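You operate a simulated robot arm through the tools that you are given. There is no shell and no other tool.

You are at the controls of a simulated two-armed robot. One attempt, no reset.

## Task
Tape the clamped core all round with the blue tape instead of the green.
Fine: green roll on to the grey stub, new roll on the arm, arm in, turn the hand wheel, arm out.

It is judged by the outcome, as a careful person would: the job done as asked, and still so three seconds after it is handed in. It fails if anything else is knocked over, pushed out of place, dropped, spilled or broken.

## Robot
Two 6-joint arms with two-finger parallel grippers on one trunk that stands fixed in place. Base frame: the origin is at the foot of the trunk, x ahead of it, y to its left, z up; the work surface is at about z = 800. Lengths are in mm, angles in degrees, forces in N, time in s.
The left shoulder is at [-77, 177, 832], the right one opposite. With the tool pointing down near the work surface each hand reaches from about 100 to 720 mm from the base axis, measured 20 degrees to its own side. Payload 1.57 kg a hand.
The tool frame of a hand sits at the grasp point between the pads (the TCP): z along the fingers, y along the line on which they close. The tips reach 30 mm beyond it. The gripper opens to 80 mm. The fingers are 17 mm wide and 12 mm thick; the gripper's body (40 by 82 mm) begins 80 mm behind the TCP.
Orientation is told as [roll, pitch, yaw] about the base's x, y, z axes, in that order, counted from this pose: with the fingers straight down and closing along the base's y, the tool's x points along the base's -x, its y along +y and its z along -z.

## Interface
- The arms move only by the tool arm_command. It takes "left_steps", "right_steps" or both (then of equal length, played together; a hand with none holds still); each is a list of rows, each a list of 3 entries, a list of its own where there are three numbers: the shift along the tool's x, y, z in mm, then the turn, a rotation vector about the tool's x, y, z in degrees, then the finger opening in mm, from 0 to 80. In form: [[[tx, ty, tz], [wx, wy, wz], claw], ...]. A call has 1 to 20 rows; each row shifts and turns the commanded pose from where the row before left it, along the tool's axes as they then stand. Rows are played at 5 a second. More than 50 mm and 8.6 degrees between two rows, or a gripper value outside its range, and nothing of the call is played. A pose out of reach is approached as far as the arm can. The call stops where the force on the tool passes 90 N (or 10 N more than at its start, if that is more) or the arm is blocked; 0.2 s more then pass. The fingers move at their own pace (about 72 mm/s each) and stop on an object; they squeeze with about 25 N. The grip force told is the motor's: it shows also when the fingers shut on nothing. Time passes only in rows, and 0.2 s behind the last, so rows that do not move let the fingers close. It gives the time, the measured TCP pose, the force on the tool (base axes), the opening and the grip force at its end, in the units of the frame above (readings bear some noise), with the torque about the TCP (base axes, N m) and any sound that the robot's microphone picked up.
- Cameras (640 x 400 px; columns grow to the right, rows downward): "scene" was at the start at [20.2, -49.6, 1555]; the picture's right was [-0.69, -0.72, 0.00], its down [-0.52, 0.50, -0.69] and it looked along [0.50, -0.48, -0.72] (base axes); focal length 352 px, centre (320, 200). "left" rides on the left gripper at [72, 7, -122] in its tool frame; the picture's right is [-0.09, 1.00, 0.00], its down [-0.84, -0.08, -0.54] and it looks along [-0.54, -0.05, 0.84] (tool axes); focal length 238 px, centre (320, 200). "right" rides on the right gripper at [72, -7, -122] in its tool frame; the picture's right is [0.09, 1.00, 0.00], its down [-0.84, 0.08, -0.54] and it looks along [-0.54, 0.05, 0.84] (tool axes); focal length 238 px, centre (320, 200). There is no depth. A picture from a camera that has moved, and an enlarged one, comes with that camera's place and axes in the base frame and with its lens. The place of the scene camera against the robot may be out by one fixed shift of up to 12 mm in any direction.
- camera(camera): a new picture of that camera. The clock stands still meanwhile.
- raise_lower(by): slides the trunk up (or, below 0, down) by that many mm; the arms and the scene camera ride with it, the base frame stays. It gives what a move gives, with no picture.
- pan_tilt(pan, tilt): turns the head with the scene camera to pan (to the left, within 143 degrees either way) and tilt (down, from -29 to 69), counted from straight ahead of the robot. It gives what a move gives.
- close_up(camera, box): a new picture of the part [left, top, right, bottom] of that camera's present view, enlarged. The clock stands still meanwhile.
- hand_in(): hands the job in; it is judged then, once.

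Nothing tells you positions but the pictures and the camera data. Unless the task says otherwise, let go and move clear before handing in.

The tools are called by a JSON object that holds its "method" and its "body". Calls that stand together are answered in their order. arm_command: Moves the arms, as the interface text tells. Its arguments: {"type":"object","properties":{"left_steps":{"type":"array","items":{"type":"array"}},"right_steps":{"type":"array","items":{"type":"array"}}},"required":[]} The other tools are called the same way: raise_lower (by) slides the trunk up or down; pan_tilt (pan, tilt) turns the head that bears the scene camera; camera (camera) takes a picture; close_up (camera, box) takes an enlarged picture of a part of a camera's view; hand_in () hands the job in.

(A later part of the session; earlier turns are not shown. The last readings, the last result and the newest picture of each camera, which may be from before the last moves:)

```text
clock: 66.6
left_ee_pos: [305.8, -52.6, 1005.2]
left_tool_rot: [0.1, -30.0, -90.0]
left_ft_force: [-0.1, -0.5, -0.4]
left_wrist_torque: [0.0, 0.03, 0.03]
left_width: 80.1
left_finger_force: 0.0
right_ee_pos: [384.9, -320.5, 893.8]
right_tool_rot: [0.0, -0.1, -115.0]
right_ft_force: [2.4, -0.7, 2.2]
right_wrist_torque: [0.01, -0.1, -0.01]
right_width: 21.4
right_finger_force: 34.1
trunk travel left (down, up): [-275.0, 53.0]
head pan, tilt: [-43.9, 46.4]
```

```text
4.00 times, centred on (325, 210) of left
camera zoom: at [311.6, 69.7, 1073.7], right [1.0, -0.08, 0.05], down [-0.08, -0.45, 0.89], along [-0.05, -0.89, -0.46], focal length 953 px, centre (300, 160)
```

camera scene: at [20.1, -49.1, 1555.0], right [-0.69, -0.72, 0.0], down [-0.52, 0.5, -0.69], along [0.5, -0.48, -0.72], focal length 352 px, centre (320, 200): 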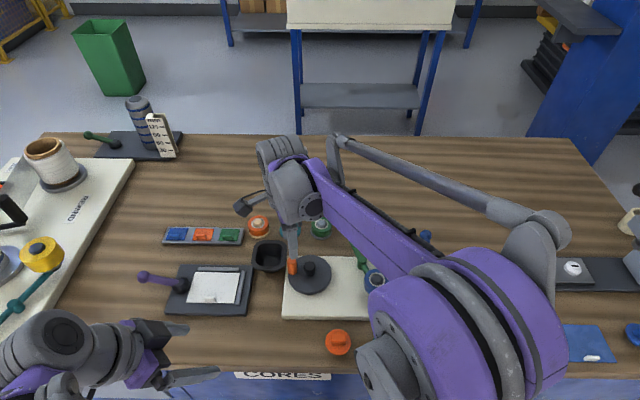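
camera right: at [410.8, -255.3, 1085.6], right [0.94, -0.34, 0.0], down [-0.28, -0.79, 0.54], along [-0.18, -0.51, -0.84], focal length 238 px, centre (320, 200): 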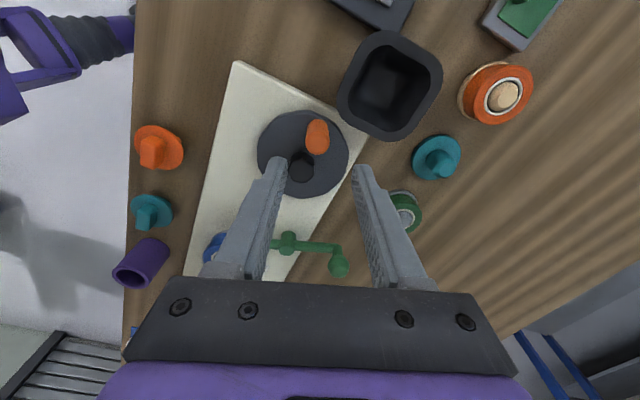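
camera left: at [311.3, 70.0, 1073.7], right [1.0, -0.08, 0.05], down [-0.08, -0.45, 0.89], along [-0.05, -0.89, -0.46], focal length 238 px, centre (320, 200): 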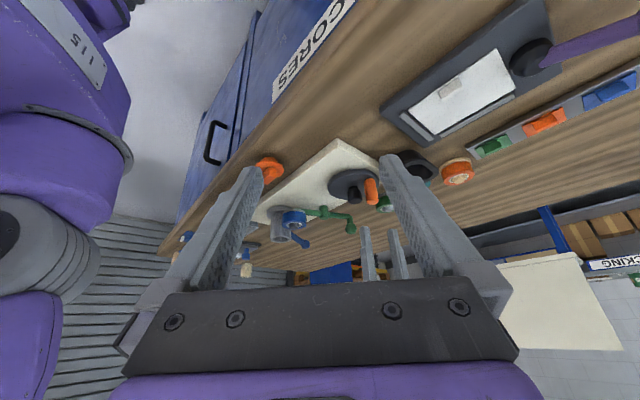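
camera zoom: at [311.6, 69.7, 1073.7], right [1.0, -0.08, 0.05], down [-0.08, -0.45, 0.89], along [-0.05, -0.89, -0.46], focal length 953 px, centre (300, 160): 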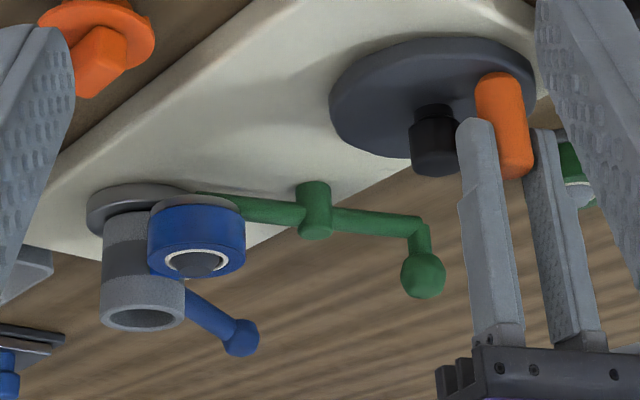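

The peg is gripped. By the geometry, turning the core clockwise (seen from above) would draw the roll against it, so I will first turn the wheel 20° clockwise and see which way the turntable's index mark moves.

{"method": "arm_command", "body": {"right_steps": [[[-1.6, 3.0, 0], [0, 0, 0], 14], [[-1.47, 3.16, 0], [0, 0, 0], 14], [[-2.0, 2.8, 0], [0, 0, 0], 14], [[-2.1, 2.73, 0], [0, 0, 0], 14], [[0, 0, 0], [0, 0, 0], 14]]}}

{"method": "close_up", "body": {"camera": "left", "box": [250, 160, 400, 260]}}

{"method": "close_up", "body": {"camera": "right", "box": [200, 80, 440, 240]}}

```text
clock: 67.8
left_ee_pos: [305.3, -53.1, 1005.7]
left_tool_rot: [0.2, -30.1, -90.0]
left_ft_force: [-0.8, 1.1, -0.3]
left_wrist_torque: [0.03, -0.01, 0.02]
left_width: 79.8
left_finger_force: 0.1
right_ee_pos: [393.0, -330.6, 894.8]
right_tool_rot: [0.0, 0.0, -115.0]
right_ft_force: [7.6, 3.4, 18.1]
right_wrist_torque: [0.58, -0.36, -0.03]
right_width: 21.6
right_finger_force: 34.9
trunk travel left (down, up): [-275.0, 53.0]
head pan, tilt: [-43.9, 46.4]
```

```text
4.00 times, centred on (325, 210) of left
camera zoom: at [311.2, 70.6, 1073.9], right [1.0, -0.08, 0.05], down [-0.08, -0.45, 0.89], along [-0.05, -0.89, -0.46], focal length 953 px, centre (300, 160)
```

zoom: 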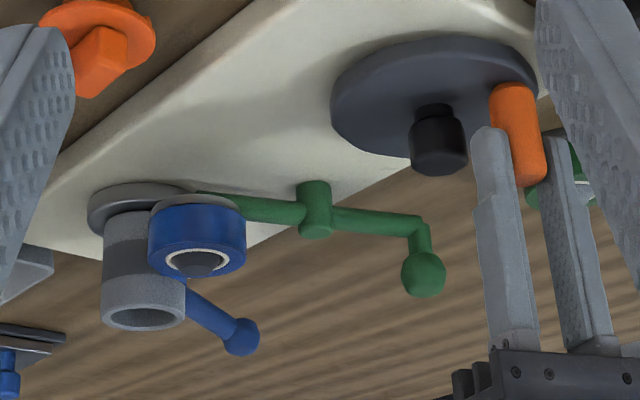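

```text
2.50 times, centred on (320, 160) of right
camera zoom: at [416.0, -263.2, 1015.2], right [0.94, -0.34, 0.0], down [-0.28, -0.79, 0.54], along [-0.18, -0.51, -0.84], focal length 596 px, centre (320, 300)
```

zoom: 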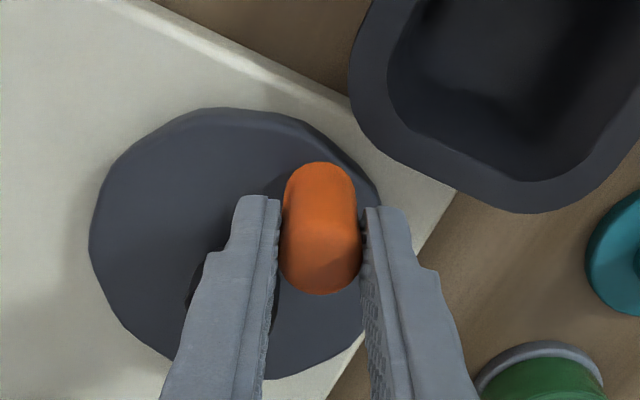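

The wheel turned clockwise with the peg, but an upward force of 18 N is felt. I will pause, re-read the force, and look closely before going on.

{"method": "arm_command", "body": {"right_steps": [[[0, 0, 0], [0, 0, 0], 14], [[0, 0, 0], [0, 0, 0], 14]]}}

{"method": "close_up", "body": {"camera": "left", "box": [340, 160, 410, 220]}}

{"method": "close_up", "body": {"camera": "left", "box": [260, 190, 330, 250]}}

{"method": "close_up", "body": {"camera": "scene", "box": [230, 180, 350, 310]}}

```text
clock: 68.4
left_ee_pos: [304.8, -52.3, 1005.2]
left_tool_rot: [0.1, -30.1, -90.0]
left_ft_force: [1.1, -0.1, 0.0]
left_wrist_torque: [0.01, 0.01, -0.03]
left_width: 80.2
left_finger_force: 0.0
right_ee_pos: [393.4, -331.3, 894.7]
right_tool_rot: [0.1, 0.0, -115.0]
right_ft_force: [11.1, 2.6, 24.9]
right_wrist_torque: [0.31, -0.45, 0.0]
right_width: 21.1
right_finger_force: 34.1
trunk travel left (down, up): [-275.0, 53.0]
head pan, tilt: [-43.9, 46.4]
```

```text
6.67 times, centred on (375, 190) of left
camera zoom: at [311.2, 70.8, 1073.9], right [1.0, -0.08, 0.05], down [-0.08, -0.45, 0.89], along [-0.05, -0.89, -0.46], focal length 1589 px, centre (-47, 267)
```

zoom: 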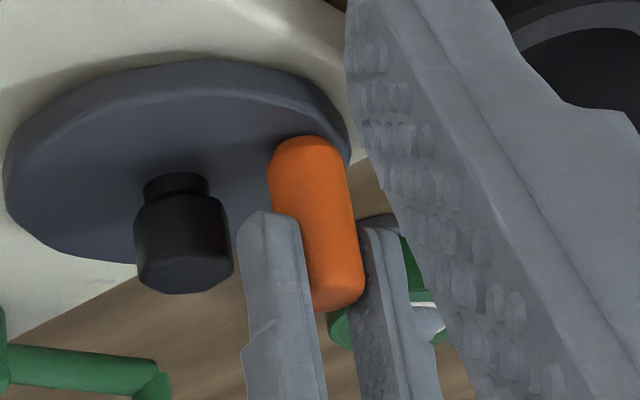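

```text
6.67 times, centred on (295, 220) of left
camera zoom: at [311.2, 70.8, 1073.9], right [1.0, -0.08, 0.05], down [-0.08, -0.45, 0.89], along [-0.05, -0.89, -0.46], focal length 1589 px, centre (487, 67)
```

zoom: 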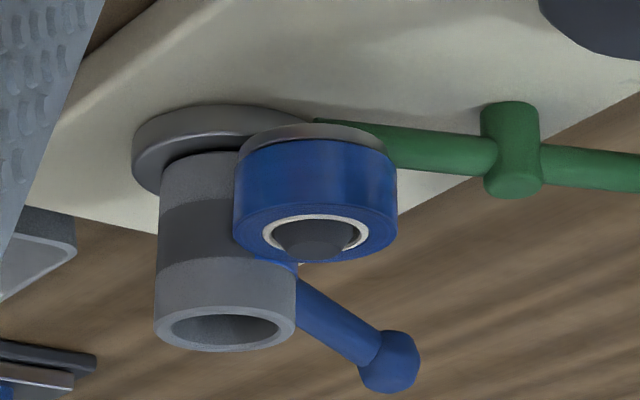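

```text
3.08 times, centred on (290, 245) of scene
camera zoom: at [19.9, -47.8, 1555.1], right [-0.69, -0.72, 0.0], down [-0.52, 0.5, -0.69], along [0.5, -0.48, -0.72], focal length 1084 px, centre (412, 62)
```

zoom: 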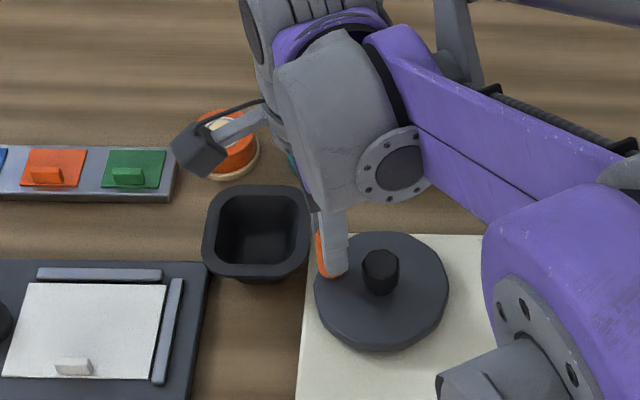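

An upward push of 25 N and an outward push of 11 N remain. I will ease the hand 1 mm up and about 0.5 mm outward to see how the forces respond.

{"method": "arm_command", "body": {"right_steps": [[[0.4, 0.3, -1], [0, 0, 0], 14], [[0, 0, 0], [0, 0, 0], 14]]}}

```text
clock: 69.0
left_ee_pos: [305.3, -54.4, 1005.9]
left_tool_rot: [0.2, -30.0, -90.0]
left_ft_force: [0.0, 0.3, -0.7]
left_wrist_torque: [0.02, 0.0, 0.01]
left_width: 80.1
left_finger_force: 0.0
right_ee_pos: [392.4, -330.6, 894.1]
right_tool_rot: [0.0, -0.1, -115.0]
right_ft_force: [6.4, 1.8, 10.2]
right_wrist_torque: [0.03, -0.2, 0.01]
right_width: 21.0
right_finger_force: 34.8
trunk travel left (down, up): [-275.0, 53.0]
head pan, tilt: [-43.9, 46.4]
```

The forces fell, so it was only a small position error. I will keep turning clockwise in 10° steps on a 40 mm radius, checking the force as I go.

{"method": "arm_command", "body": {"right_steps": [[[-5.06, 4.8, -0.3], [0, 0, 0], 14], [[-5.81, 3.85, 0], [0, 0, 0], 14], [[0, 0, 0], [0, 0, 0], 14]]}}

{"method": "close_up", "body": {"camera": "left", "box": [250, 160, 400, 260]}}

{"method": "close_up", "body": {"camera": "right", "box": [200, 80, 440, 240]}}

```text
clock: 69.8
left_ee_pos: [306.0, -54.8, 1003.7]
left_tool_rot: [0.1, -30.0, -90.1]
left_ft_force: [1.9, 0.7, -0.1]
left_wrist_torque: [0.01, 0.0, -0.02]
left_width: 80.2
left_finger_force: 0.1
right_ee_pos: [397.3, -345.7, 894.8]
right_tool_rot: [0.1, -0.1, -115.0]
right_ft_force: [5.3, 1.5, -9.5]
right_wrist_torque: [0.02, -0.27, -0.02]
right_width: 21.2
right_finger_force: 34.5
trunk travel left (down, up): [-275.0, 53.0]
head pan, tilt: [-43.9, 46.4]
```

```text
4.00 times, centred on (325, 210) of left
camera zoom: at [312.3, 69.4, 1073.2], right [1.0, -0.08, 0.05], down [-0.08, -0.45, 0.89], along [-0.05, -0.89, -0.46], focal length 953 px, centre (300, 160)
```

zoom: 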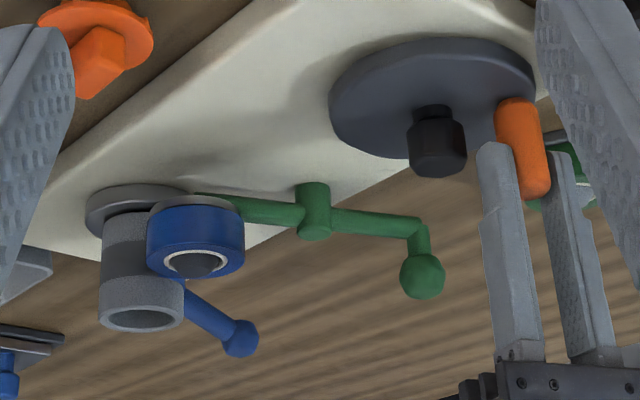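

```text
2.50 times, centred on (320, 160) of right
camera zoom: at [420.7, -277.5, 1015.1], right [0.94, -0.34, 0.0], down [-0.28, -0.79, 0.54], along [-0.18, -0.51, -0.84], focal length 596 px, centre (320, 300)
```

zoom: 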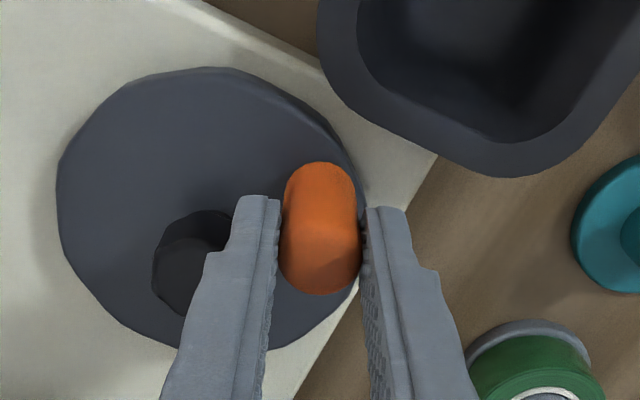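

The crank turns smoothly with small forces. I will continue 40° more.

{"method": "arm_command", "body": {"right_steps": [[[-6.4, 2.9, 0.4], [0, 0, 0], 14], [[-6.78, 1.75, 0], [0, 0, 0], 14], [[-6.96, 0.5, 0], [0, 0, 0], 14], [[-6.92, -0.79, 0], [0, 0, 0], 14], [[0, 0, 0], [0, 0, 0], 14]]}}

{"method": "close_up", "body": {"camera": "left", "box": [250, 160, 400, 260]}}

{"method": "close_up", "body": {"camera": "right", "box": [200, 80, 440, 240]}}

```text
clock: 71.0
left_ee_pos: [304.4, -54.6, 1004.9]
left_tool_rot: [0.1, -30.0, -90.0]
left_ft_force: [0.2, 0.2, -1.1]
left_wrist_torque: [0.01, -0.02, 0.02]
left_width: 80.0
left_finger_force: 0.0
right_ee_pos: [389.6, -373.3, 894.5]
right_tool_rot: [0.0, 0.0, -115.0]
right_ft_force: [3.7, -2.1, -11.6]
right_wrist_torque: [-0.17, -0.07, -0.03]
right_width: 21.0
right_finger_force: 34.8
trunk travel left (down, up): [-275.0, 53.0]
head pan, tilt: [-43.9, 46.4]
```

```text
4.00 times, centred on (325, 210) of left
camera zoom: at [312.3, 68.9, 1073.5], right [1.0, -0.08, 0.05], down [-0.08, -0.45, 0.89], along [-0.05, -0.89, -0.46], focal length 953 px, centre (300, 160)
```

zoom: 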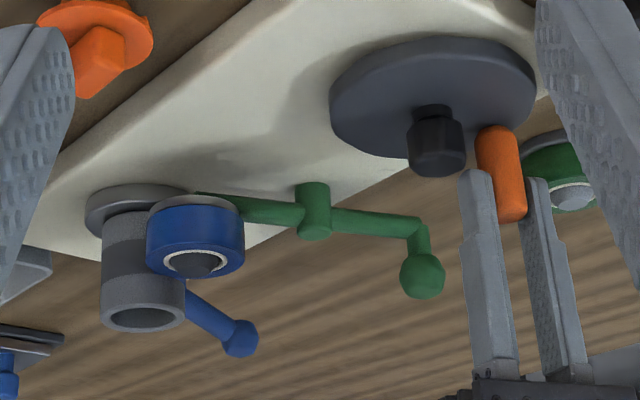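

```text
2.50 times, centred on (320, 160) of right
camera zoom: at [413.6, -305.0, 1015.2], right [0.94, -0.34, 0.0], down [-0.28, -0.79, 0.54], along [-0.18, -0.51, -0.84], focal length 596 px, centre (320, 300)
```

zoom: 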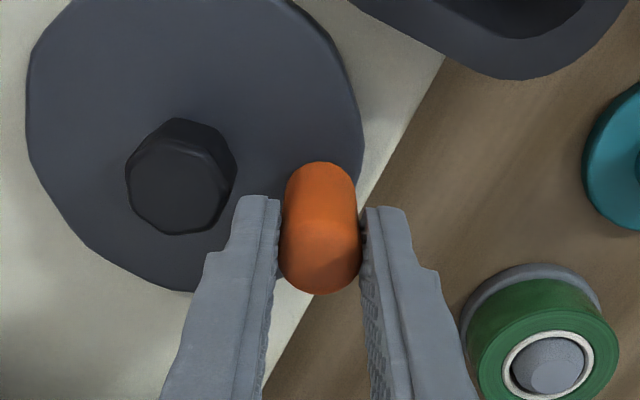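

80° done so far. I will look at the turntable and core in the right camera's wide view and the scene view.

{"method": "camera", "body": {"camera": "right"}}

{"method": "close_up", "body": {"camera": "left", "box": [265, 195, 325, 245]}}

{"method": "camera", "body": {"camera": "scene"}}

```text
taken
camera right: at [413.6, -305.0, 1015.2], right [0.94, -0.34, 0.0], down [-0.28, -0.79, 0.54], along [-0.18, -0.51, -0.84], focal length 238 px, centre (320, 200)
```

right: 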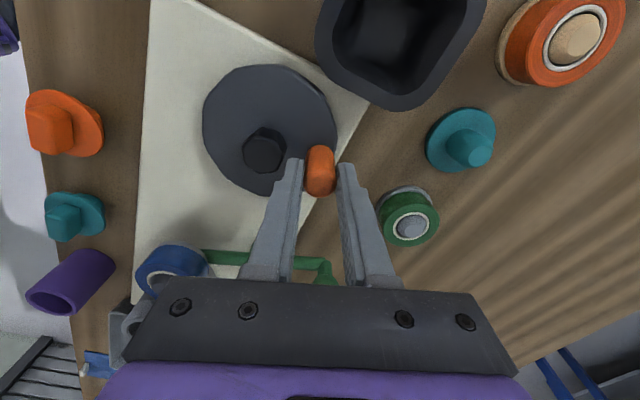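

```text
8.00 times, centred on (295, 220) of left
camera zoom: at [312.3, 68.9, 1073.5], right [1.0, -0.08, 0.05], down [-0.08, -0.45, 0.89], along [-0.05, -0.89, -0.46], focal length 1907 px, centre (520, 40)
```

zoom: 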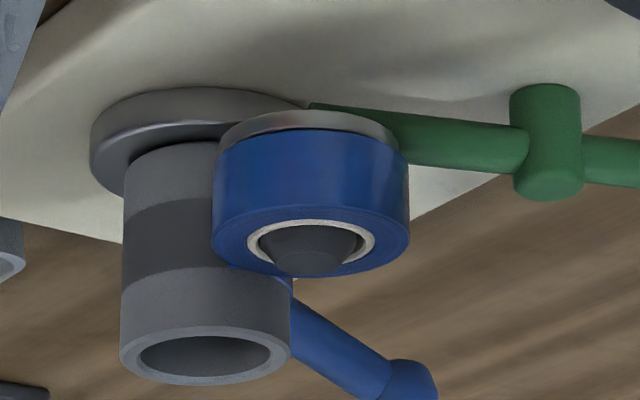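

```text
taken
camera scene: at [21.6, -50.6, 1554.9], right [-0.69, -0.72, 0.0], down [-0.52, 0.5, -0.69], along [0.5, -0.48, -0.72], focal length 352 px, centre (320, 200)
```

scene: 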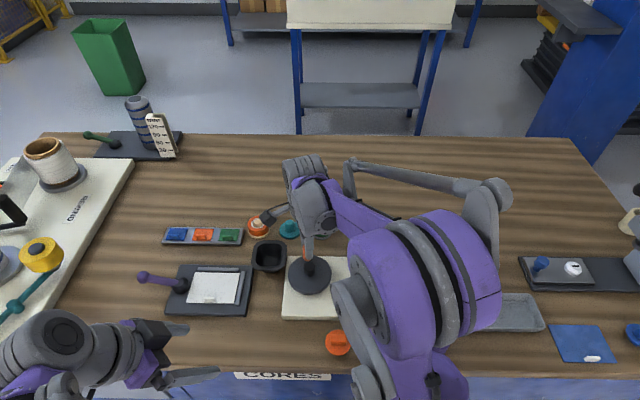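

The turntable carries the core and a blue edge of tape now shows on the core's right side. I will keep turning, 60° more.

{"method": "arm_command", "body": {"right_steps": [[[-6.69, -1.98, 0.4], [0, 0, 0], 14], [[-6.24, -3.11, 0], [0, 0, 0], 14], [[-5.61, -4.15, 0], [0, 0, 0], 14], [[-4.79, -5.06, 0], [0, 0, 0], 14], [[-3.85, -5.81, 0], [0, 0, 0], 14], [[-2.78, -6.4, 0], [0, 0, 0], 14], [[0, 0, 0], [0, 0, 0], 14]]}}

{"method": "camera", "body": {"camera": "right"}}

{"method": "close_up", "body": {"camera": "left", "box": [250, 160, 400, 260]}}

```text
clock: 72.6
left_ee_pos: [306.3, -54.6, 1005.7]
left_tool_rot: [0.2, -29.8, -90.1]
left_ft_force: [-0.1, 0.1, -0.7]
left_wrist_torque: [0.05, -0.01, -0.02]
left_width: 80.1
left_finger_force: 0.0
right_ee_pos: [351.6, -389.2, 895.2]
right_tool_rot: [0.0, 0.0, -115.0]
right_ft_force: [-4.2, -17.4, 8.3]
right_wrist_torque: [-0.98, 0.47, -0.04]
right_width: 21.0
right_finger_force: 34.6
trunk travel left (down, up): [-275.0, 53.0]
head pan, tilt: [-43.9, 46.4]
```

```text
taken
camera right: at [375.1, -321.4, 1015.2], right [0.94, -0.34, 0.0], down [-0.28, -0.79, 0.54], along [-0.18, -0.51, -0.84], focal length 238 px, centre (320, 200)
```

right: 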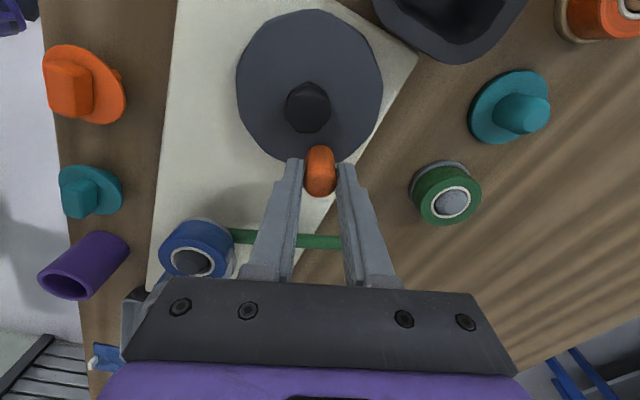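

```text
4.00 times, centred on (325, 210) of left
camera zoom: at [310.7, 68.4, 1074.0], right [1.0, -0.08, 0.05], down [-0.08, -0.45, 0.89], along [-0.05, -0.89, -0.46], focal length 953 px, centre (300, 160)
```

zoom: 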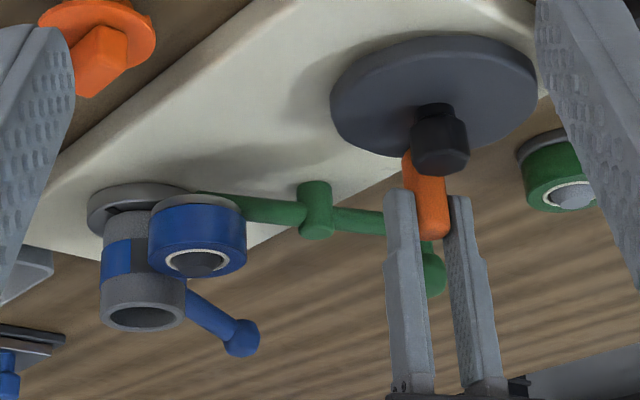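

The blue band has travelled nearly all round: from the left view its leading end is only about 45° short of the roll. I will correct for a slight outward force and turn 40° more.

{"method": "arm_command", "body": {"right_steps": [[[-2.2, -6.6, -0.2], [0, 0, 0], 14], [[-0.44, -7.13, 0], [0, 0, 0], 14], [[0.81, -7.09, 0], [0, 0, 0], 14], [[2.03, -6.86, 0], [0, 0, 0], 14], [[0, 0, 0], [0, 0, 0], 14]]}}

{"method": "camera", "body": {"camera": "right"}}

{"method": "close_up", "body": {"camera": "left", "box": [250, 160, 400, 260]}}

{"method": "close_up", "body": {"camera": "left", "box": [265, 195, 325, 245]}}

```text
clock: 73.8
left_ee_pos: [305.5, -54.2, 1005.3]
left_tool_rot: [0.1, -29.9, -90.1]
left_ft_force: [0.2, 0.0, 0.2]
left_wrist_torque: [-0.01, 0.01, 0.0]
left_width: 79.9
left_finger_force: 0.0
right_ee_pos: [327.1, -376.1, 894.6]
right_tool_rot: [0.0, 0.1, -115.0]
right_ft_force: [-7.9, -3.8, -0.8]
right_wrist_torque: [-0.1, 0.28, 0.01]
right_width: 21.2
right_finger_force: 34.2
trunk travel left (down, up): [-275.0, 53.0]
head pan, tilt: [-43.9, 46.4]
```

```text
taken
camera right: at [350.3, -307.9, 1015.3], right [0.94, -0.34, 0.0], down [-0.28, -0.79, 0.54], along [-0.18, -0.51, -0.84], focal length 238 px, centre (320, 200)
```

right: 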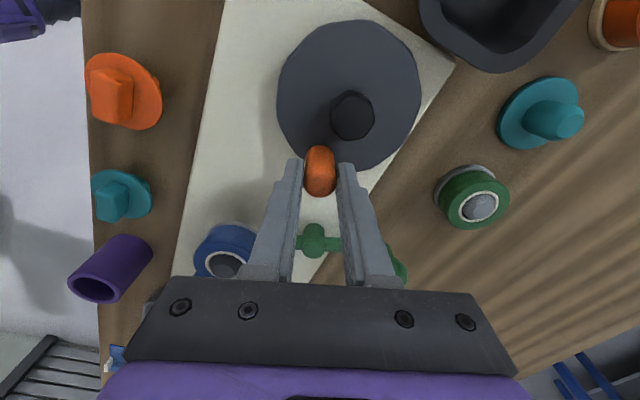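

```text
4.00 times, centred on (325, 210) of left
camera zoom: at [310.6, 69.2, 1073.9], right [1.0, -0.08, 0.05], down [-0.08, -0.45, 0.89], along [-0.05, -0.89, -0.46], focal length 953 px, centre (300, 160)
```

zoom: 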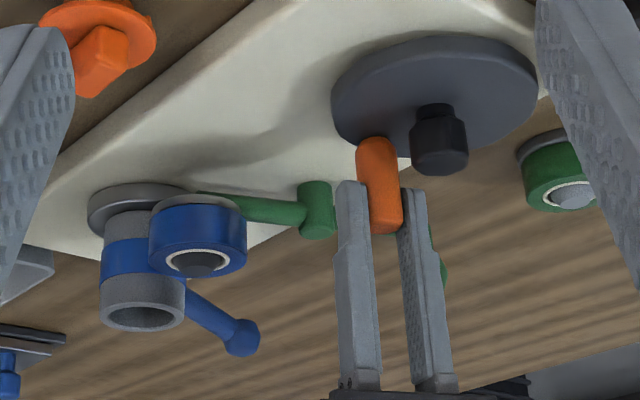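

```text
8.00 times, centred on (295, 220) of left
camera zoom: at [310.6, 69.2, 1073.9], right [1.0, -0.08, 0.05], down [-0.08, -0.45, 0.89], along [-0.05, -0.89, -0.46], focal length 1907 px, centre (520, 40)
```

zoom: 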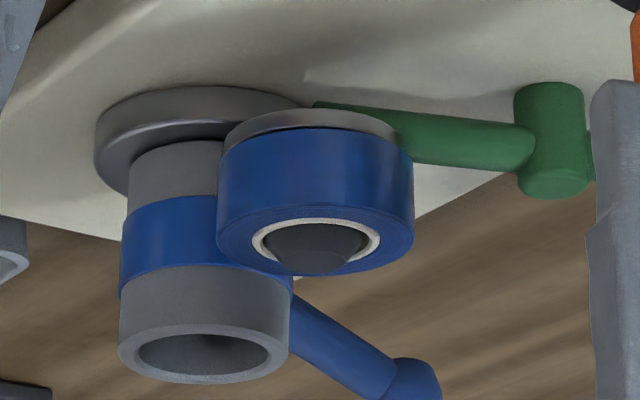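

The whole visible band is blue now, and by the index mark the core turns about 2.1 times per wheel turn, so it has gone a little over once round. I will turn 40° more to make a sure overlap.

{"method": "arm_command", "body": {"right_steps": [[[3.0, -6.6, 0], [0, 0, 0], 14], [[4.15, -5.8, 0], [0, 0, 0], 14], [[5.1, -5.0, 0], [0, 0, 0], 14], [[5.96, -3.95, 0], [0, 0, 0], 14], [[0, 0, 0], [0, 0, 0], 14]]}}

{"method": "camera", "body": {"camera": "right"}}

{"method": "close_up", "body": {"camera": "left", "box": [265, 185, 345, 245]}}

```text
clock: 75.0
left_ee_pos: [307.1, -54.1, 1004.8]
left_tool_rot: [0.1, -30.1, -89.9]
left_ft_force: [0.4, -1.2, -1.2]
left_wrist_torque: [0.01, 0.0, -0.03]
left_width: 80.2
left_finger_force: 0.0
right_ee_pos: [317.1, -349.0, 895.2]
right_tool_rot: [0.2, 0.1, -115.0]
right_ft_force: [11.0, -1.7, 3.8]
right_wrist_torque: [0.51, -0.66, -0.01]
right_width: 20.8
right_finger_force: 34.4
trunk travel left (down, up): [-275.0, 53.0]
head pan, tilt: [-43.9, 46.4]
```

```text
taken
camera right: at [340.6, -281.9, 1015.3], right [0.94, -0.34, 0.0], down [-0.28, -0.79, 0.54], along [-0.18, -0.51, -0.84], focal length 238 px, centre (320, 200)
```

right: 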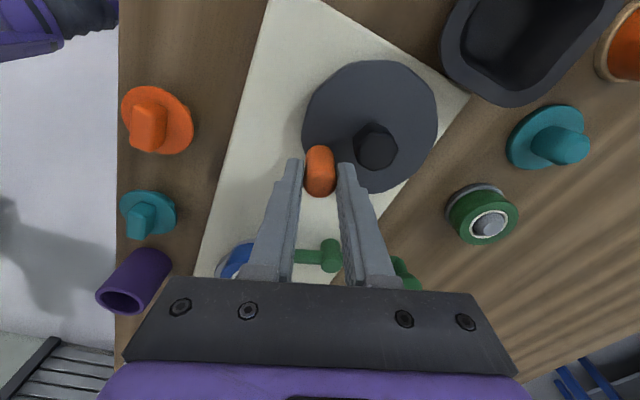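

```text
6.67 times, centred on (305, 215) of left
camera zoom: at [312.3, 69.7, 1073.5], right [1.0, -0.08, 0.05], down [-0.08, -0.45, 0.89], along [-0.05, -0.89, -0.46], focal length 1589 px, centre (420, 100)
```

zoom: 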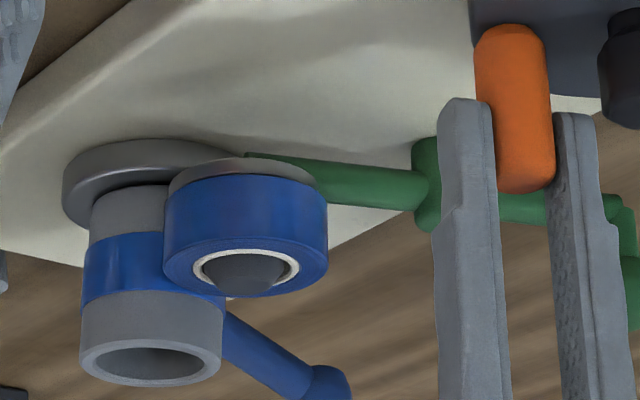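

The core has made about one and a quarter turns, well over all round. I will release the peg, rise clear, and look at the band.

{"method": "arm_command", "body": {"right_steps": [[[0, 0, 0], [0, 0, 0], 24], [[0, 0, 0], [0, 0, 0], 36], [[0, 0, 0], [0, 0, 0], 44], [[0, 0, -15], [0, 0, 0], 44], [[0, 0, -30], [0, 0, 0], 44], [[0, 0, -40], [0, 0, 0], 44], [[0, 0, 0], [0, 0, 0], 44]]}}

{"method": "camera", "body": {"camera": "right"}}

{"method": "close_up", "body": {"camera": "left", "box": [250, 160, 400, 260]}}

{"method": "camera", "body": {"camera": "scene"}}

```text
clock: 76.6
left_ee_pos: [306.3, -54.7, 1004.7]
left_tool_rot: [0.1, -30.0, -90.0]
left_ft_force: [-0.8, -0.4, 0.2]
left_wrist_torque: [-0.03, 0.01, 0.0]
left_width: 80.3
left_finger_force: 0.1
right_ee_pos: [315.4, -350.0, 979.9]
right_tool_rot: [-0.1, 0.1, -115.0]
right_ft_force: [-0.7, -0.1, 0.6]
right_wrist_torque: [0.02, 0.02, -0.02]
right_width: 44.1
right_finger_force: 0.0
trunk travel left (down, up): [-275.0, 53.0]
head pan, tilt: [-43.9, 46.4]
```

```text
taken
camera right: at [338.9, -282.0, 1099.7], right [0.94, -0.34, 0.0], down [-0.28, -0.79, 0.54], along [-0.18, -0.51, -0.84], focal length 238 px, centre (320, 200)
```

right: 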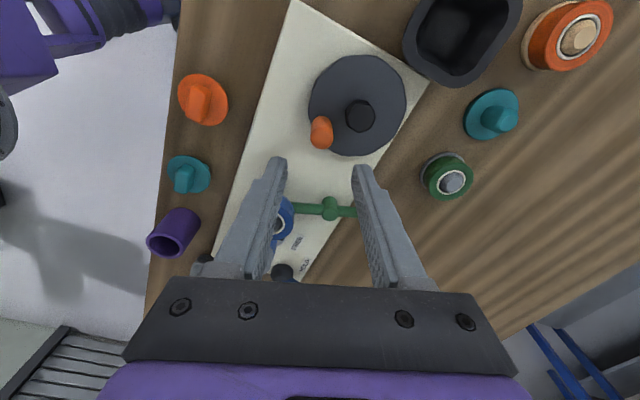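

```text
4.00 times, centred on (325, 210) of left
camera zoom: at [311.5, 69.4, 1073.7], right [1.0, -0.08, 0.05], down [-0.08, -0.45, 0.89], along [-0.05, -0.89, -0.46], focal length 953 px, centre (300, 160)
```

zoom: 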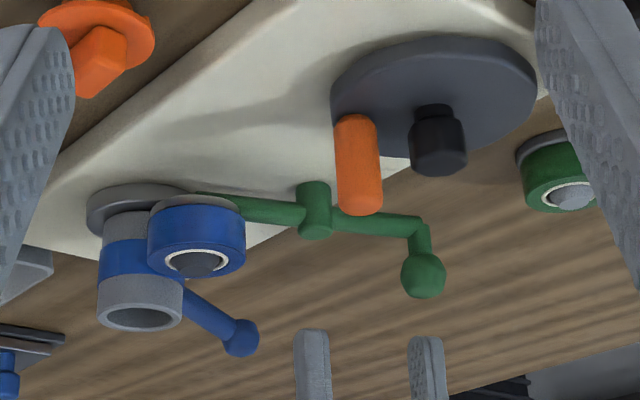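

```text
taken
camera scene: at [20.4, -49.9, 1554.9], right [-0.69, -0.72, 0.0], down [-0.52, 0.5, -0.69], along [0.5, -0.48, -0.72], focal length 352 px, centre (320, 200)
```

scene: 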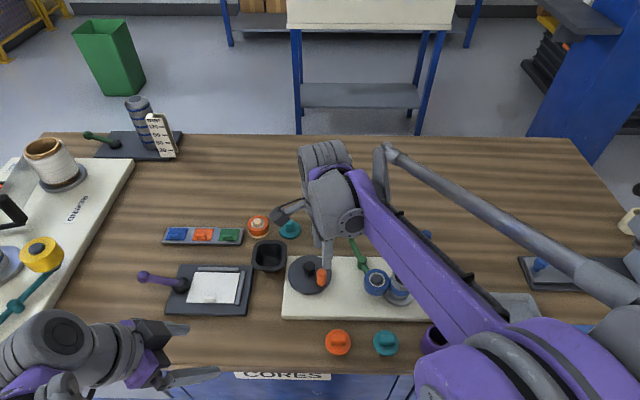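

The band on the core looks blue all along the visible side, and the arm still rests in. Now I turn the hand and hover over the ball handle again to swing the arm out.

{"method": "arm_command", "body": {"right_steps": [[[0, 0, 0], [0, 0, -7.5], 60], [[0, 0, 0], [0, 0, -7.5], 60], [[0, 0, 0], [0, 0, -7.5], 60], [[0, 0, 0], [0, 0, -7.5], 60], [[0, 0, 0], [0, 0, -7.5], 60], [[0, 0, 0], [0, 0, -7.5], 60], [[0, 0, 0], [0, 0, -7.5], 60], [[0, 0, 0], [0, 0, -7.5], 60], [[0, 0, 0], [0, 0, -7.5], 60], [[0, 0, 0], [0, 0, -7.5], 60], [[0, 0, 0], [0, 0, -7.5], 60], [[0, 0, 0], [0, 0, -7.5], 60], [[-31.3, -36.7, 0], [0, 0, 0], 60], [[-31.3, -36.7, 0], [0, 0, 0], 60], [[-31.3, -36.7, 0], [0, 0, 0], 60], [[0, 0, 0], [0, 0, 0], 60], [[0, 0, 0], [0, 0, 0], 60]]}}

{"method": "camera", "body": {"camera": "right"}}

{"method": "close_up", "body": {"camera": "left", "box": [250, 160, 400, 270]}}

```text
clock: 80.2
left_ee_pos: [305.0, -54.2, 1005.7]
left_tool_rot: [0.1, -30.0, -90.0]
left_ft_force: [0.0, -0.9, 0.3]
left_wrist_torque: [0.03, 0.0, 0.0]
left_width: 79.9
left_finger_force: 0.0
right_ee_pos: [355.4, -490.4, 981.3]
right_tool_rot: [-0.1, -0.1, -25.0]
right_ft_force: [-0.5, -0.5, 0.3]
right_wrist_torque: [0.01, 0.0, 0.04]
right_width: 60.0
right_finger_force: 0.1
trunk travel left (down, up): [-275.0, 53.0]
head pan, tilt: [-43.9, 46.4]
```

```text
taken
camera right: at [286.6, -466.4, 1101.8], right [0.34, 0.94, 0.0], down [0.79, -0.28, 0.54], along [0.51, -0.18, -0.84], focal length 238 px, centre (320, 200)
```

right: 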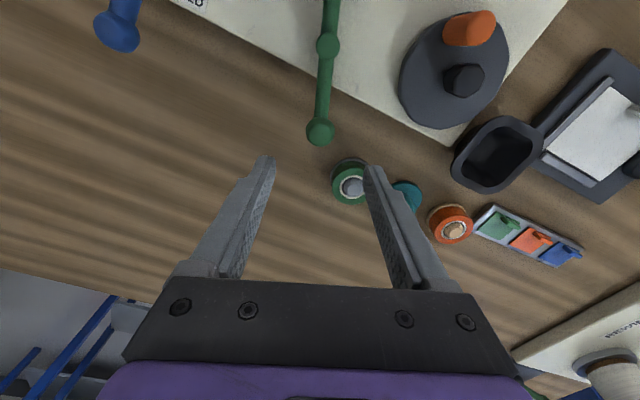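

```text
3.64 times, centred on (325, 215) of left
camera zoom: at [311.6, 69.1, 1073.7], right [1.0, -0.08, 0.05], down [-0.08, -0.45, 0.89], along [-0.05, -0.89, -0.46], focal length 867 px, centre (302, 146)
```

zoom: 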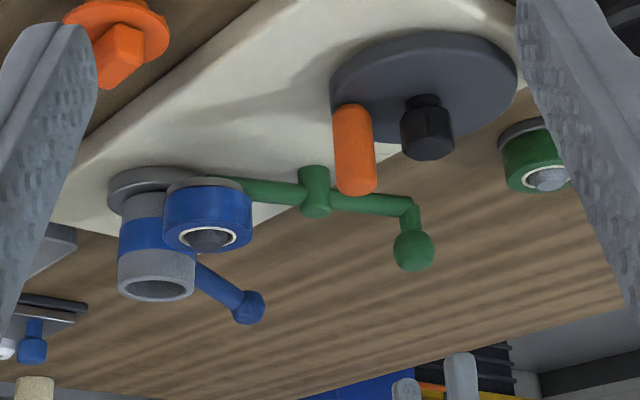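

The ball is again centred, about 3 mm nearer the pivot. I will lower around it and close to a loose cage.

{"method": "arm_command", "body": {"right_steps": [[[3, 0, 40], [0, 0, 0], 60], [[0, 0, 40], [0, 0, 0], 60], [[0, 0, 20], [0, 0, 0], 60], [[0, 0, 8], [0, 0, 0], 60], [[0, 0, 0], [0, 0, 0], 45], [[0, 0, 0], [0, 0, 0], 33], [[0, 0, 0], [0, 0, 0], 31], [[0, 0, 0], [0, 0, 0], 31]]}}

{"method": "close_up", "body": {"camera": "right", "box": [240, 60, 400, 230]}}

{"method": "close_up", "body": {"camera": "left", "box": [250, 160, 400, 270]}}

```text
clock: 82.0
left_ee_pos: [304.4, -53.9, 1005.8]
left_tool_rot: [0.1, -30.0, -90.0]
left_ft_force: [0.3, -0.8, 0.0]
left_wrist_torque: [0.01, -0.01, 0.03]
left_width: 79.9
left_finger_force: 0.1
right_ee_pos: [353.4, -486.9, 873.2]
right_tool_rot: [0.0, 0.0, -25.0]
right_ft_force: [-1.4, -3.4, -0.7]
right_wrist_torque: [0.02, -0.01, 0.03]
right_width: 34.1
right_finger_force: 1.3
trunk travel left (down, up): [-275.0, 53.0]
head pan, tilt: [-43.9, 46.4]
```

```text
2.35 times, centred on (320, 145) of right
camera zoom: at [284.0, -463.0, 993.8], right [0.34, 0.94, 0.0], down [0.79, -0.28, 0.54], along [0.51, -0.18, -0.84], focal length 561 px, centre (320, 329)
```

zoom: 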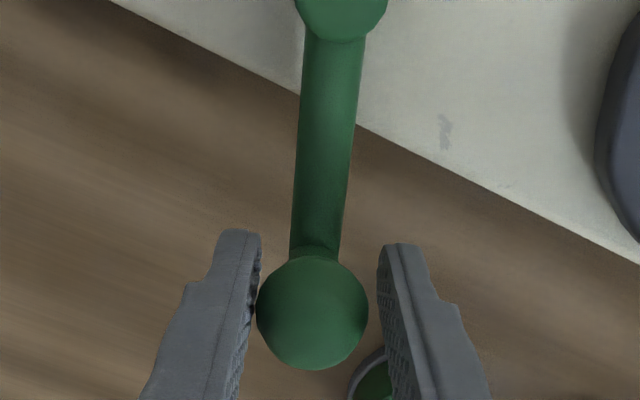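

```text
3.64 times, centred on (325, 215) of left
camera zoom: at [311.3, 69.3, 1073.7], right [1.0, -0.08, 0.05], down [-0.08, -0.45, 0.89], along [-0.05, -0.89, -0.46], focal length 867 px, centre (302, 146)
```

zoom: 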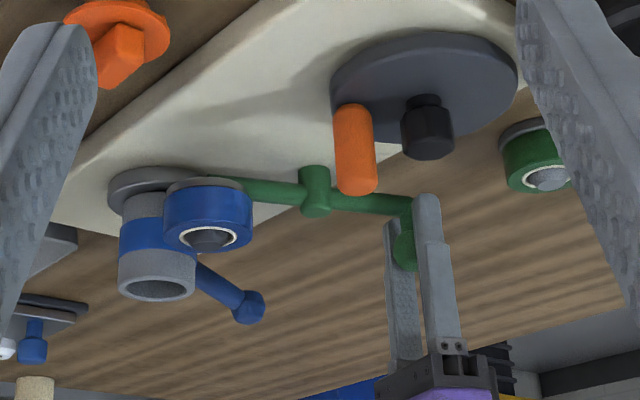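

The ball is caged. I will swing the handle back clockwise 45° to where the arm stood at the beginning.

{"method": "arm_command", "body": {"right_steps": [[[0.27, -6.23, 0], [0, 0, 5], 31], [[0.27, -6.23, 0], [0, 0, 5], 31], [[0.27, -6.23, 0], [0, 0, 5], 31], [[0.27, -6.23, 0], [0, 0, 5], 31], [[0.27, -6.23, 0], [0, 0, 5], 31], [[0.27, -6.23, 0], [0, 0, 5], 31], [[0.27, -6.23, 0], [0, 0, 5], 31], [[0, 0, 0], [0, 0, 0], 31]]}}

{"method": "close_up", "body": {"camera": "left", "box": [250, 160, 400, 270]}}

{"method": "camera", "body": {"camera": "right"}}

```text
clock: 83.8
left_ee_pos: [304.9, -54.1, 1004.4]
left_tool_rot: [0.1, -30.1, -90.0]
left_ft_force: [-0.1, -0.2, 0.0]
left_wrist_torque: [0.01, 0.01, 0.01]
left_width: 80.1
left_finger_force: 0.0
right_ee_pos: [322.2, -520.2, 870.3]
right_tool_rot: [-0.1, 0.0, -60.1]
right_ft_force: [-0.2, -1.4, 0.0]
right_wrist_torque: [0.0, -0.03, 0.0]
right_width: 31.6
right_finger_force: 0.6
trunk travel left (down, up): [-275.0, 53.0]
head pan, tilt: [-43.9, 46.4]
```

```text
3.64 times, centred on (325, 215) of left
camera zoom: at [311.4, 69.6, 1073.7], right [1.0, -0.08, 0.05], down [-0.08, -0.45, 0.89], along [-0.05, -0.89, -0.46], focal length 867 px, centre (302, 146)
```

zoom: 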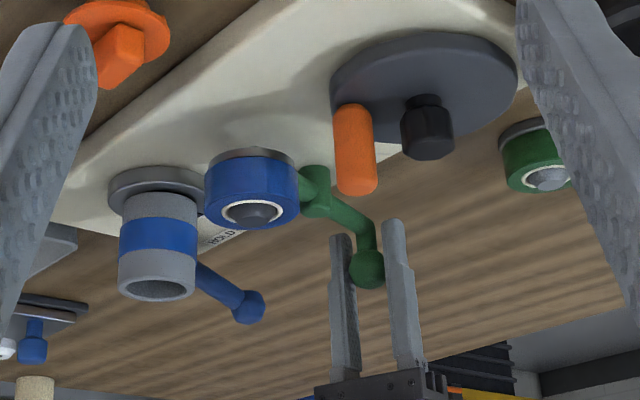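

```text
taken
camera right: at [280.1, -461.3, 992.4], right [0.82, 0.58, 0.0], down [0.48, -0.69, 0.54], along [0.31, -0.44, -0.84], focal length 238 px, centre (320, 200)
```

right: 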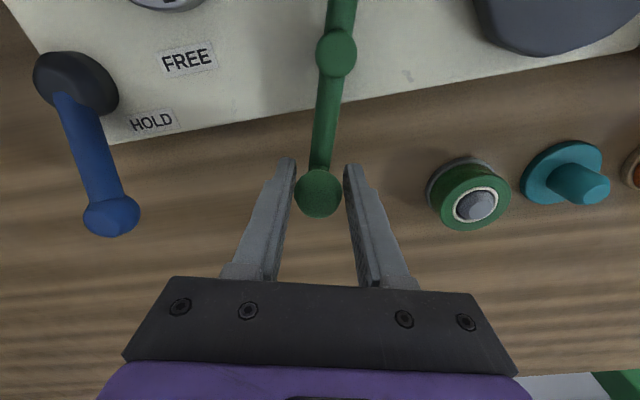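

The arm swings out easily and the core shows a neat blue band. I will finish the last 11° to reach the starting position.

{"method": "arm_command", "body": {"right_steps": [[[0.27, -6.23, 0], [0, 0, 5], 31], [[0.27, -6.23, 0], [0, 0, 5], 31], [[0, -1.5, 0], [0, 0, 1.2], 31], [[0, 0, 0], [0, 0, 0], 31]]}}

{"method": "close_up", "body": {"camera": "left", "box": [250, 160, 400, 270]}}

{"method": "close_up", "body": {"camera": "left", "box": [260, 180, 350, 250]}}

```text
clock: 84.8
left_ee_pos: [305.2, -52.9, 1006.1]
left_tool_rot: [0.1, -30.0, -90.0]
left_ft_force: [0.1, 0.1, 0.2]
left_wrist_torque: [0.02, 0.06, 0.03]
left_width: 80.0
left_finger_force: 0.0
right_ee_pos: [310.5, -525.2, 871.0]
right_tool_rot: [0.1, 0.0, -71.3]
right_ft_force: [4.0, 2.2, -0.6]
right_wrist_torque: [0.05, 0.06, 0.02]
right_width: 34.9
right_finger_force: 1.7
trunk travel left (down, up): [-275.0, 53.0]
head pan, tilt: [-43.9, 46.4]
```

```text
3.64 times, centred on (325, 215) of left
camera zoom: at [311.8, 69.7, 1073.6], right [1.0, -0.08, 0.05], down [-0.08, -0.45, 0.89], along [-0.05, -0.89, -0.46], focal length 867 px, centre (302, 146)
```

zoom: 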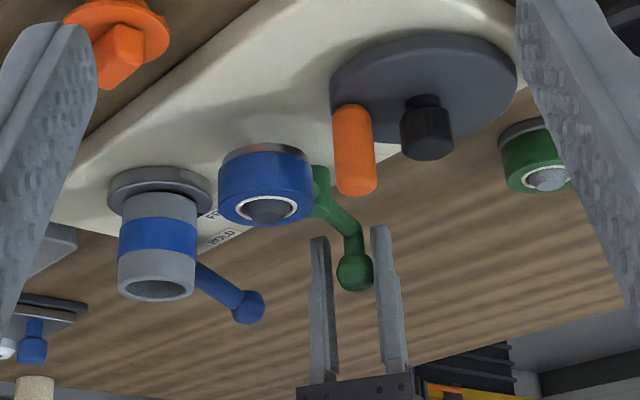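

```text
5.71 times, centred on (305, 215) of left
camera zoom: at [311.8, 69.7, 1073.6], right [1.0, -0.08, 0.05], down [-0.08, -0.45, 0.89], along [-0.05, -0.89, -0.46], focal length 1362 px, centre (406, 114)
```

zoom: 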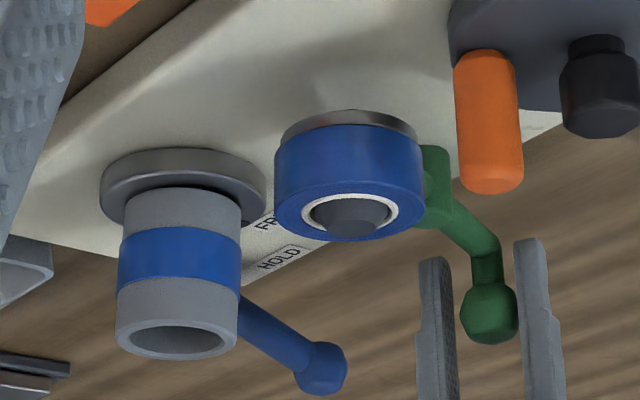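

The arm is back in its original out position against a light stop. I will open, rise clear, and then inspect the core from other sides.

{"method": "arm_command", "body": {"right_steps": [[[0, 0, 0], [0, 0, 0], 45], [[0, 0, 0], [0, 0, 0], 60], [[0, 0, 0], [0, 0, 0], 60], [[0, 0, -15], [0, 0, 0], 60], [[0, 0, -40], [0, 0, 0], 60], [[0, 0, -45], [0, 0, 0], 60], [[0, 0, -45], [0, 0, 0], 60], [[0, 0, 0], [0, 0, 0], 60]]}}

{"method": "camera", "body": {"camera": "right"}}

{"method": "camera", "body": {"camera": "scene"}}

{"method": "close_up", "body": {"camera": "left", "box": [250, 160, 400, 270]}}

```text
clock: 86.6
left_ee_pos: [305.8, -53.3, 1003.7]
left_tool_rot: [0.1, -30.0, -90.0]
left_ft_force: [-0.5, 0.7, 0.1]
left_wrist_torque: [0.0, 0.03, -0.01]
left_width: 80.1
left_finger_force: 0.0
right_ee_pos: [309.1, -524.2, 1017.5]
right_tool_rot: [0.0, 0.0, -71.2]
right_ft_force: [-0.3, -0.2, 0.2]
right_wrist_torque: [0.03, 0.0, 0.01]
right_width: 59.8
right_finger_force: 0.1
trunk travel left (down, up): [-275.0, 53.0]
head pan, tilt: [-43.9, 46.4]
```

```text
taken
camera right: at [279.6, -457.8, 1137.9], right [0.91, 0.41, 0.0], down [0.34, -0.77, 0.54], along [0.22, -0.49, -0.84], focal length 238 px, centre (320, 200)
```

right: 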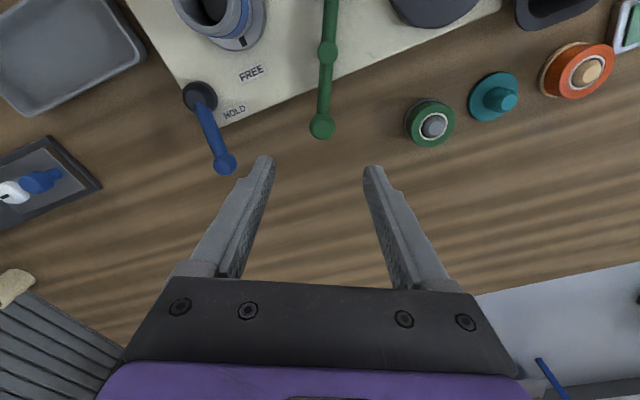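

```text
taken
camera scene: at [20.5, -50.0, 1554.9], right [-0.69, -0.72, 0.0], down [-0.52, 0.5, -0.69], along [0.5, -0.48, -0.72], focal length 352 px, centre (320, 200)
```

scene: 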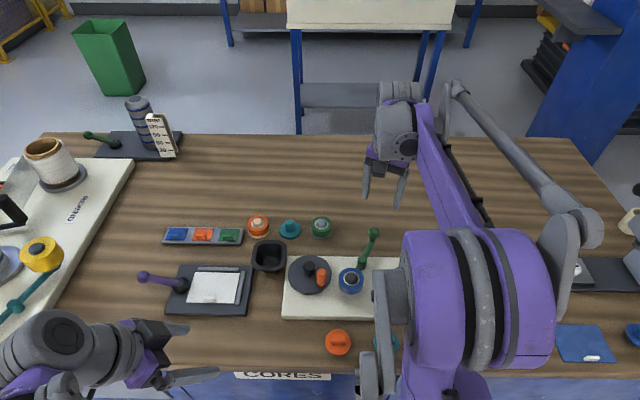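

```text
3.64 times, centred on (325, 215) of left
camera zoom: at [311.6, 69.4, 1073.7], right [1.0, -0.08, 0.05], down [-0.08, -0.45, 0.89], along [-0.05, -0.89, -0.46], focal length 867 px, centre (302, 146)
```

zoom: 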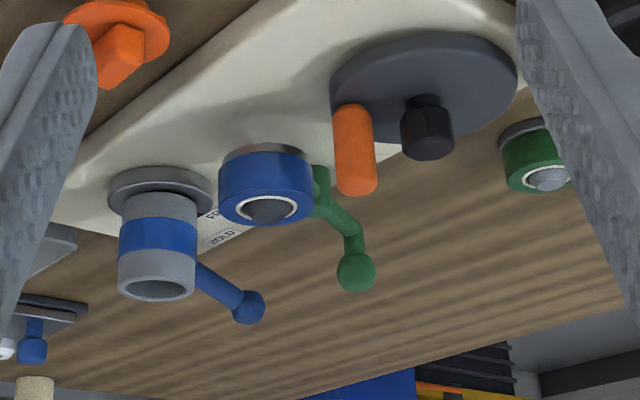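

From the left the band is blue throughout. To be sure of the far side too, I will turn the right hand round and look at the core from its other side, staying high.

{"method": "close_up", "body": {"camera": "right", "box": [150, 0, 290, 90]}}

{"method": "arm_command", "body": {"right_steps": [[[0, 0, 0], [0, 0, -8.3], 60], [[0, 0, 0], [0, 0, -8.3], 60], [[0, 0, 0], [0, 0, -8.3], 60], [[0, 0, 0], [0, 0, -8.3], 60], [[0, 0, 0], [0, 0, -8.3], 60], [[0, 0, 0], [0, 0, -8.3], 60], [[0, 0, 0], [0, 0, -8.3], 60], [[0, 0, 0], [0, 0, -8.3], 60], [[0, 0, 0], [0, 0, -8.3], 60], [[0, 0, 0], [0, 0, -8.3], 60], [[0, 0, 0], [0, 0, -8.3], 60], [[0, 0, 0], [0, 0, -8.3], 60], [[0, 0, 0], [0, 0, -8.3], 60], [[0, 0, 0], [0, 0, -8.3], 60], [[0, 0, 0], [0, 0, -8.3], 60], [[0, 0, 0], [0, 0, -8.3], 60], [[0, 0, 0], [0, 0, -8.3], 60]]}}

{"method": "camera", "body": {"camera": "right"}}

{"method": "camera", "body": {"camera": "scene"}}

```text
4.44 times, centred on (220, 45) of right
camera zoom: at [279.6, -457.8, 1137.9], right [0.91, 0.41, 0.0], down [0.34, -0.77, 0.54], along [0.22, -0.49, -0.84], focal length 1059 px, centre (764, 889)
```

zoom: 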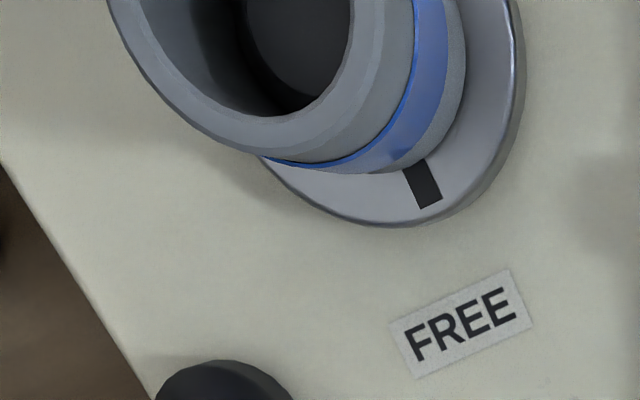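

```text
clock: 90.2
left_ee_pos: [304.7, -53.7, 1005.3]
left_tool_rot: [0.2, -30.0, -90.0]
left_ft_force: [-1.0, 0.7, 0.0]
left_wrist_torque: [0.02, 0.0, 0.0]
left_width: 80.0
left_finger_force: 0.1
right_ee_pos: [309.7, -525.6, 1016.2]
right_tool_rot: [-0.1, 0.1, 70.2]
right_ft_force: [0.6, 0.0, -0.5]
right_wrist_torque: [0.0, 0.01, 0.0]
right_width: 60.0
right_finger_force: 0.2
trunk travel left (down, up): [-275.0, 53.0]
head pan, tilt: [-43.9, 46.4]
```

```text
taken
camera right: at [290.9, -595.6, 1137.4], right [-0.97, 0.25, 0.0], down [0.21, 0.81, 0.54], along [0.14, 0.52, -0.84], focal length 238 px, centre (320, 200)
```

right: 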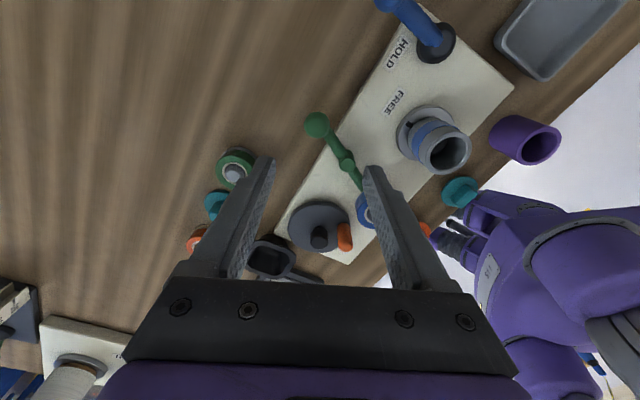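

```text
taken
camera scene: at [20.2, -49.6, 1555.0], right [-0.69, -0.72, 0.0], down [-0.52, 0.5, -0.69], along [0.5, -0.48, -0.72], focal length 352 px, centre (320, 200)
```

scene: 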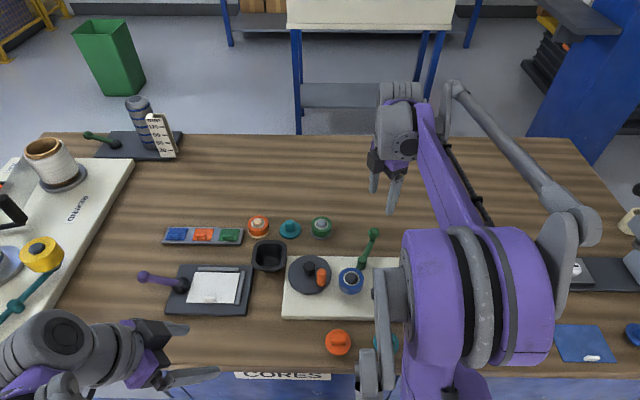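

This view shows the core from its far (+x, −y) side. I will enlarge it.

{"method": "close_up", "body": {"camera": "right", "box": [380, 90, 490, 190]}}

{"method": "close_up", "body": {"camera": "right", "box": [180, 100, 420, 280]}}

```text
4.00 times, centred on (435, 140) of right
camera zoom: at [290.9, -595.6, 1137.4], right [-0.97, 0.25, 0.0], down [0.21, 0.81, 0.54], along [0.14, 0.52, -0.84], focal length 953 px, centre (-140, 440)
```

zoom: 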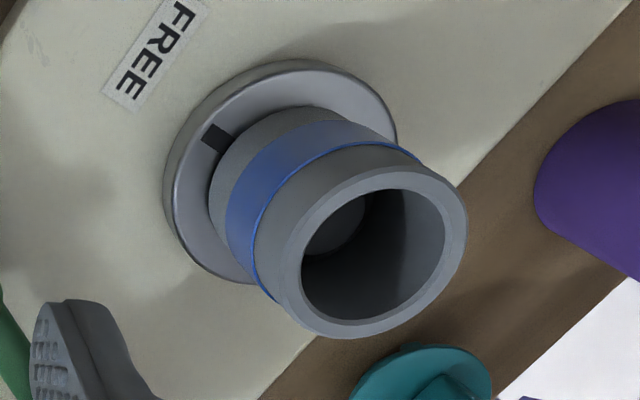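

```text
2.22 times, centred on (300, 190) of right
camera zoom: at [290.9, -595.6, 1137.4], right [-0.97, 0.25, 0.0], down [0.21, 0.81, 0.54], along [0.14, 0.52, -0.84], focal length 530 px, centre (364, 222)
```

zoom: 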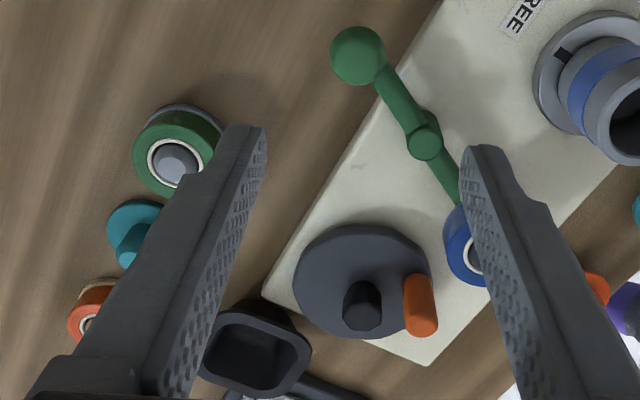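

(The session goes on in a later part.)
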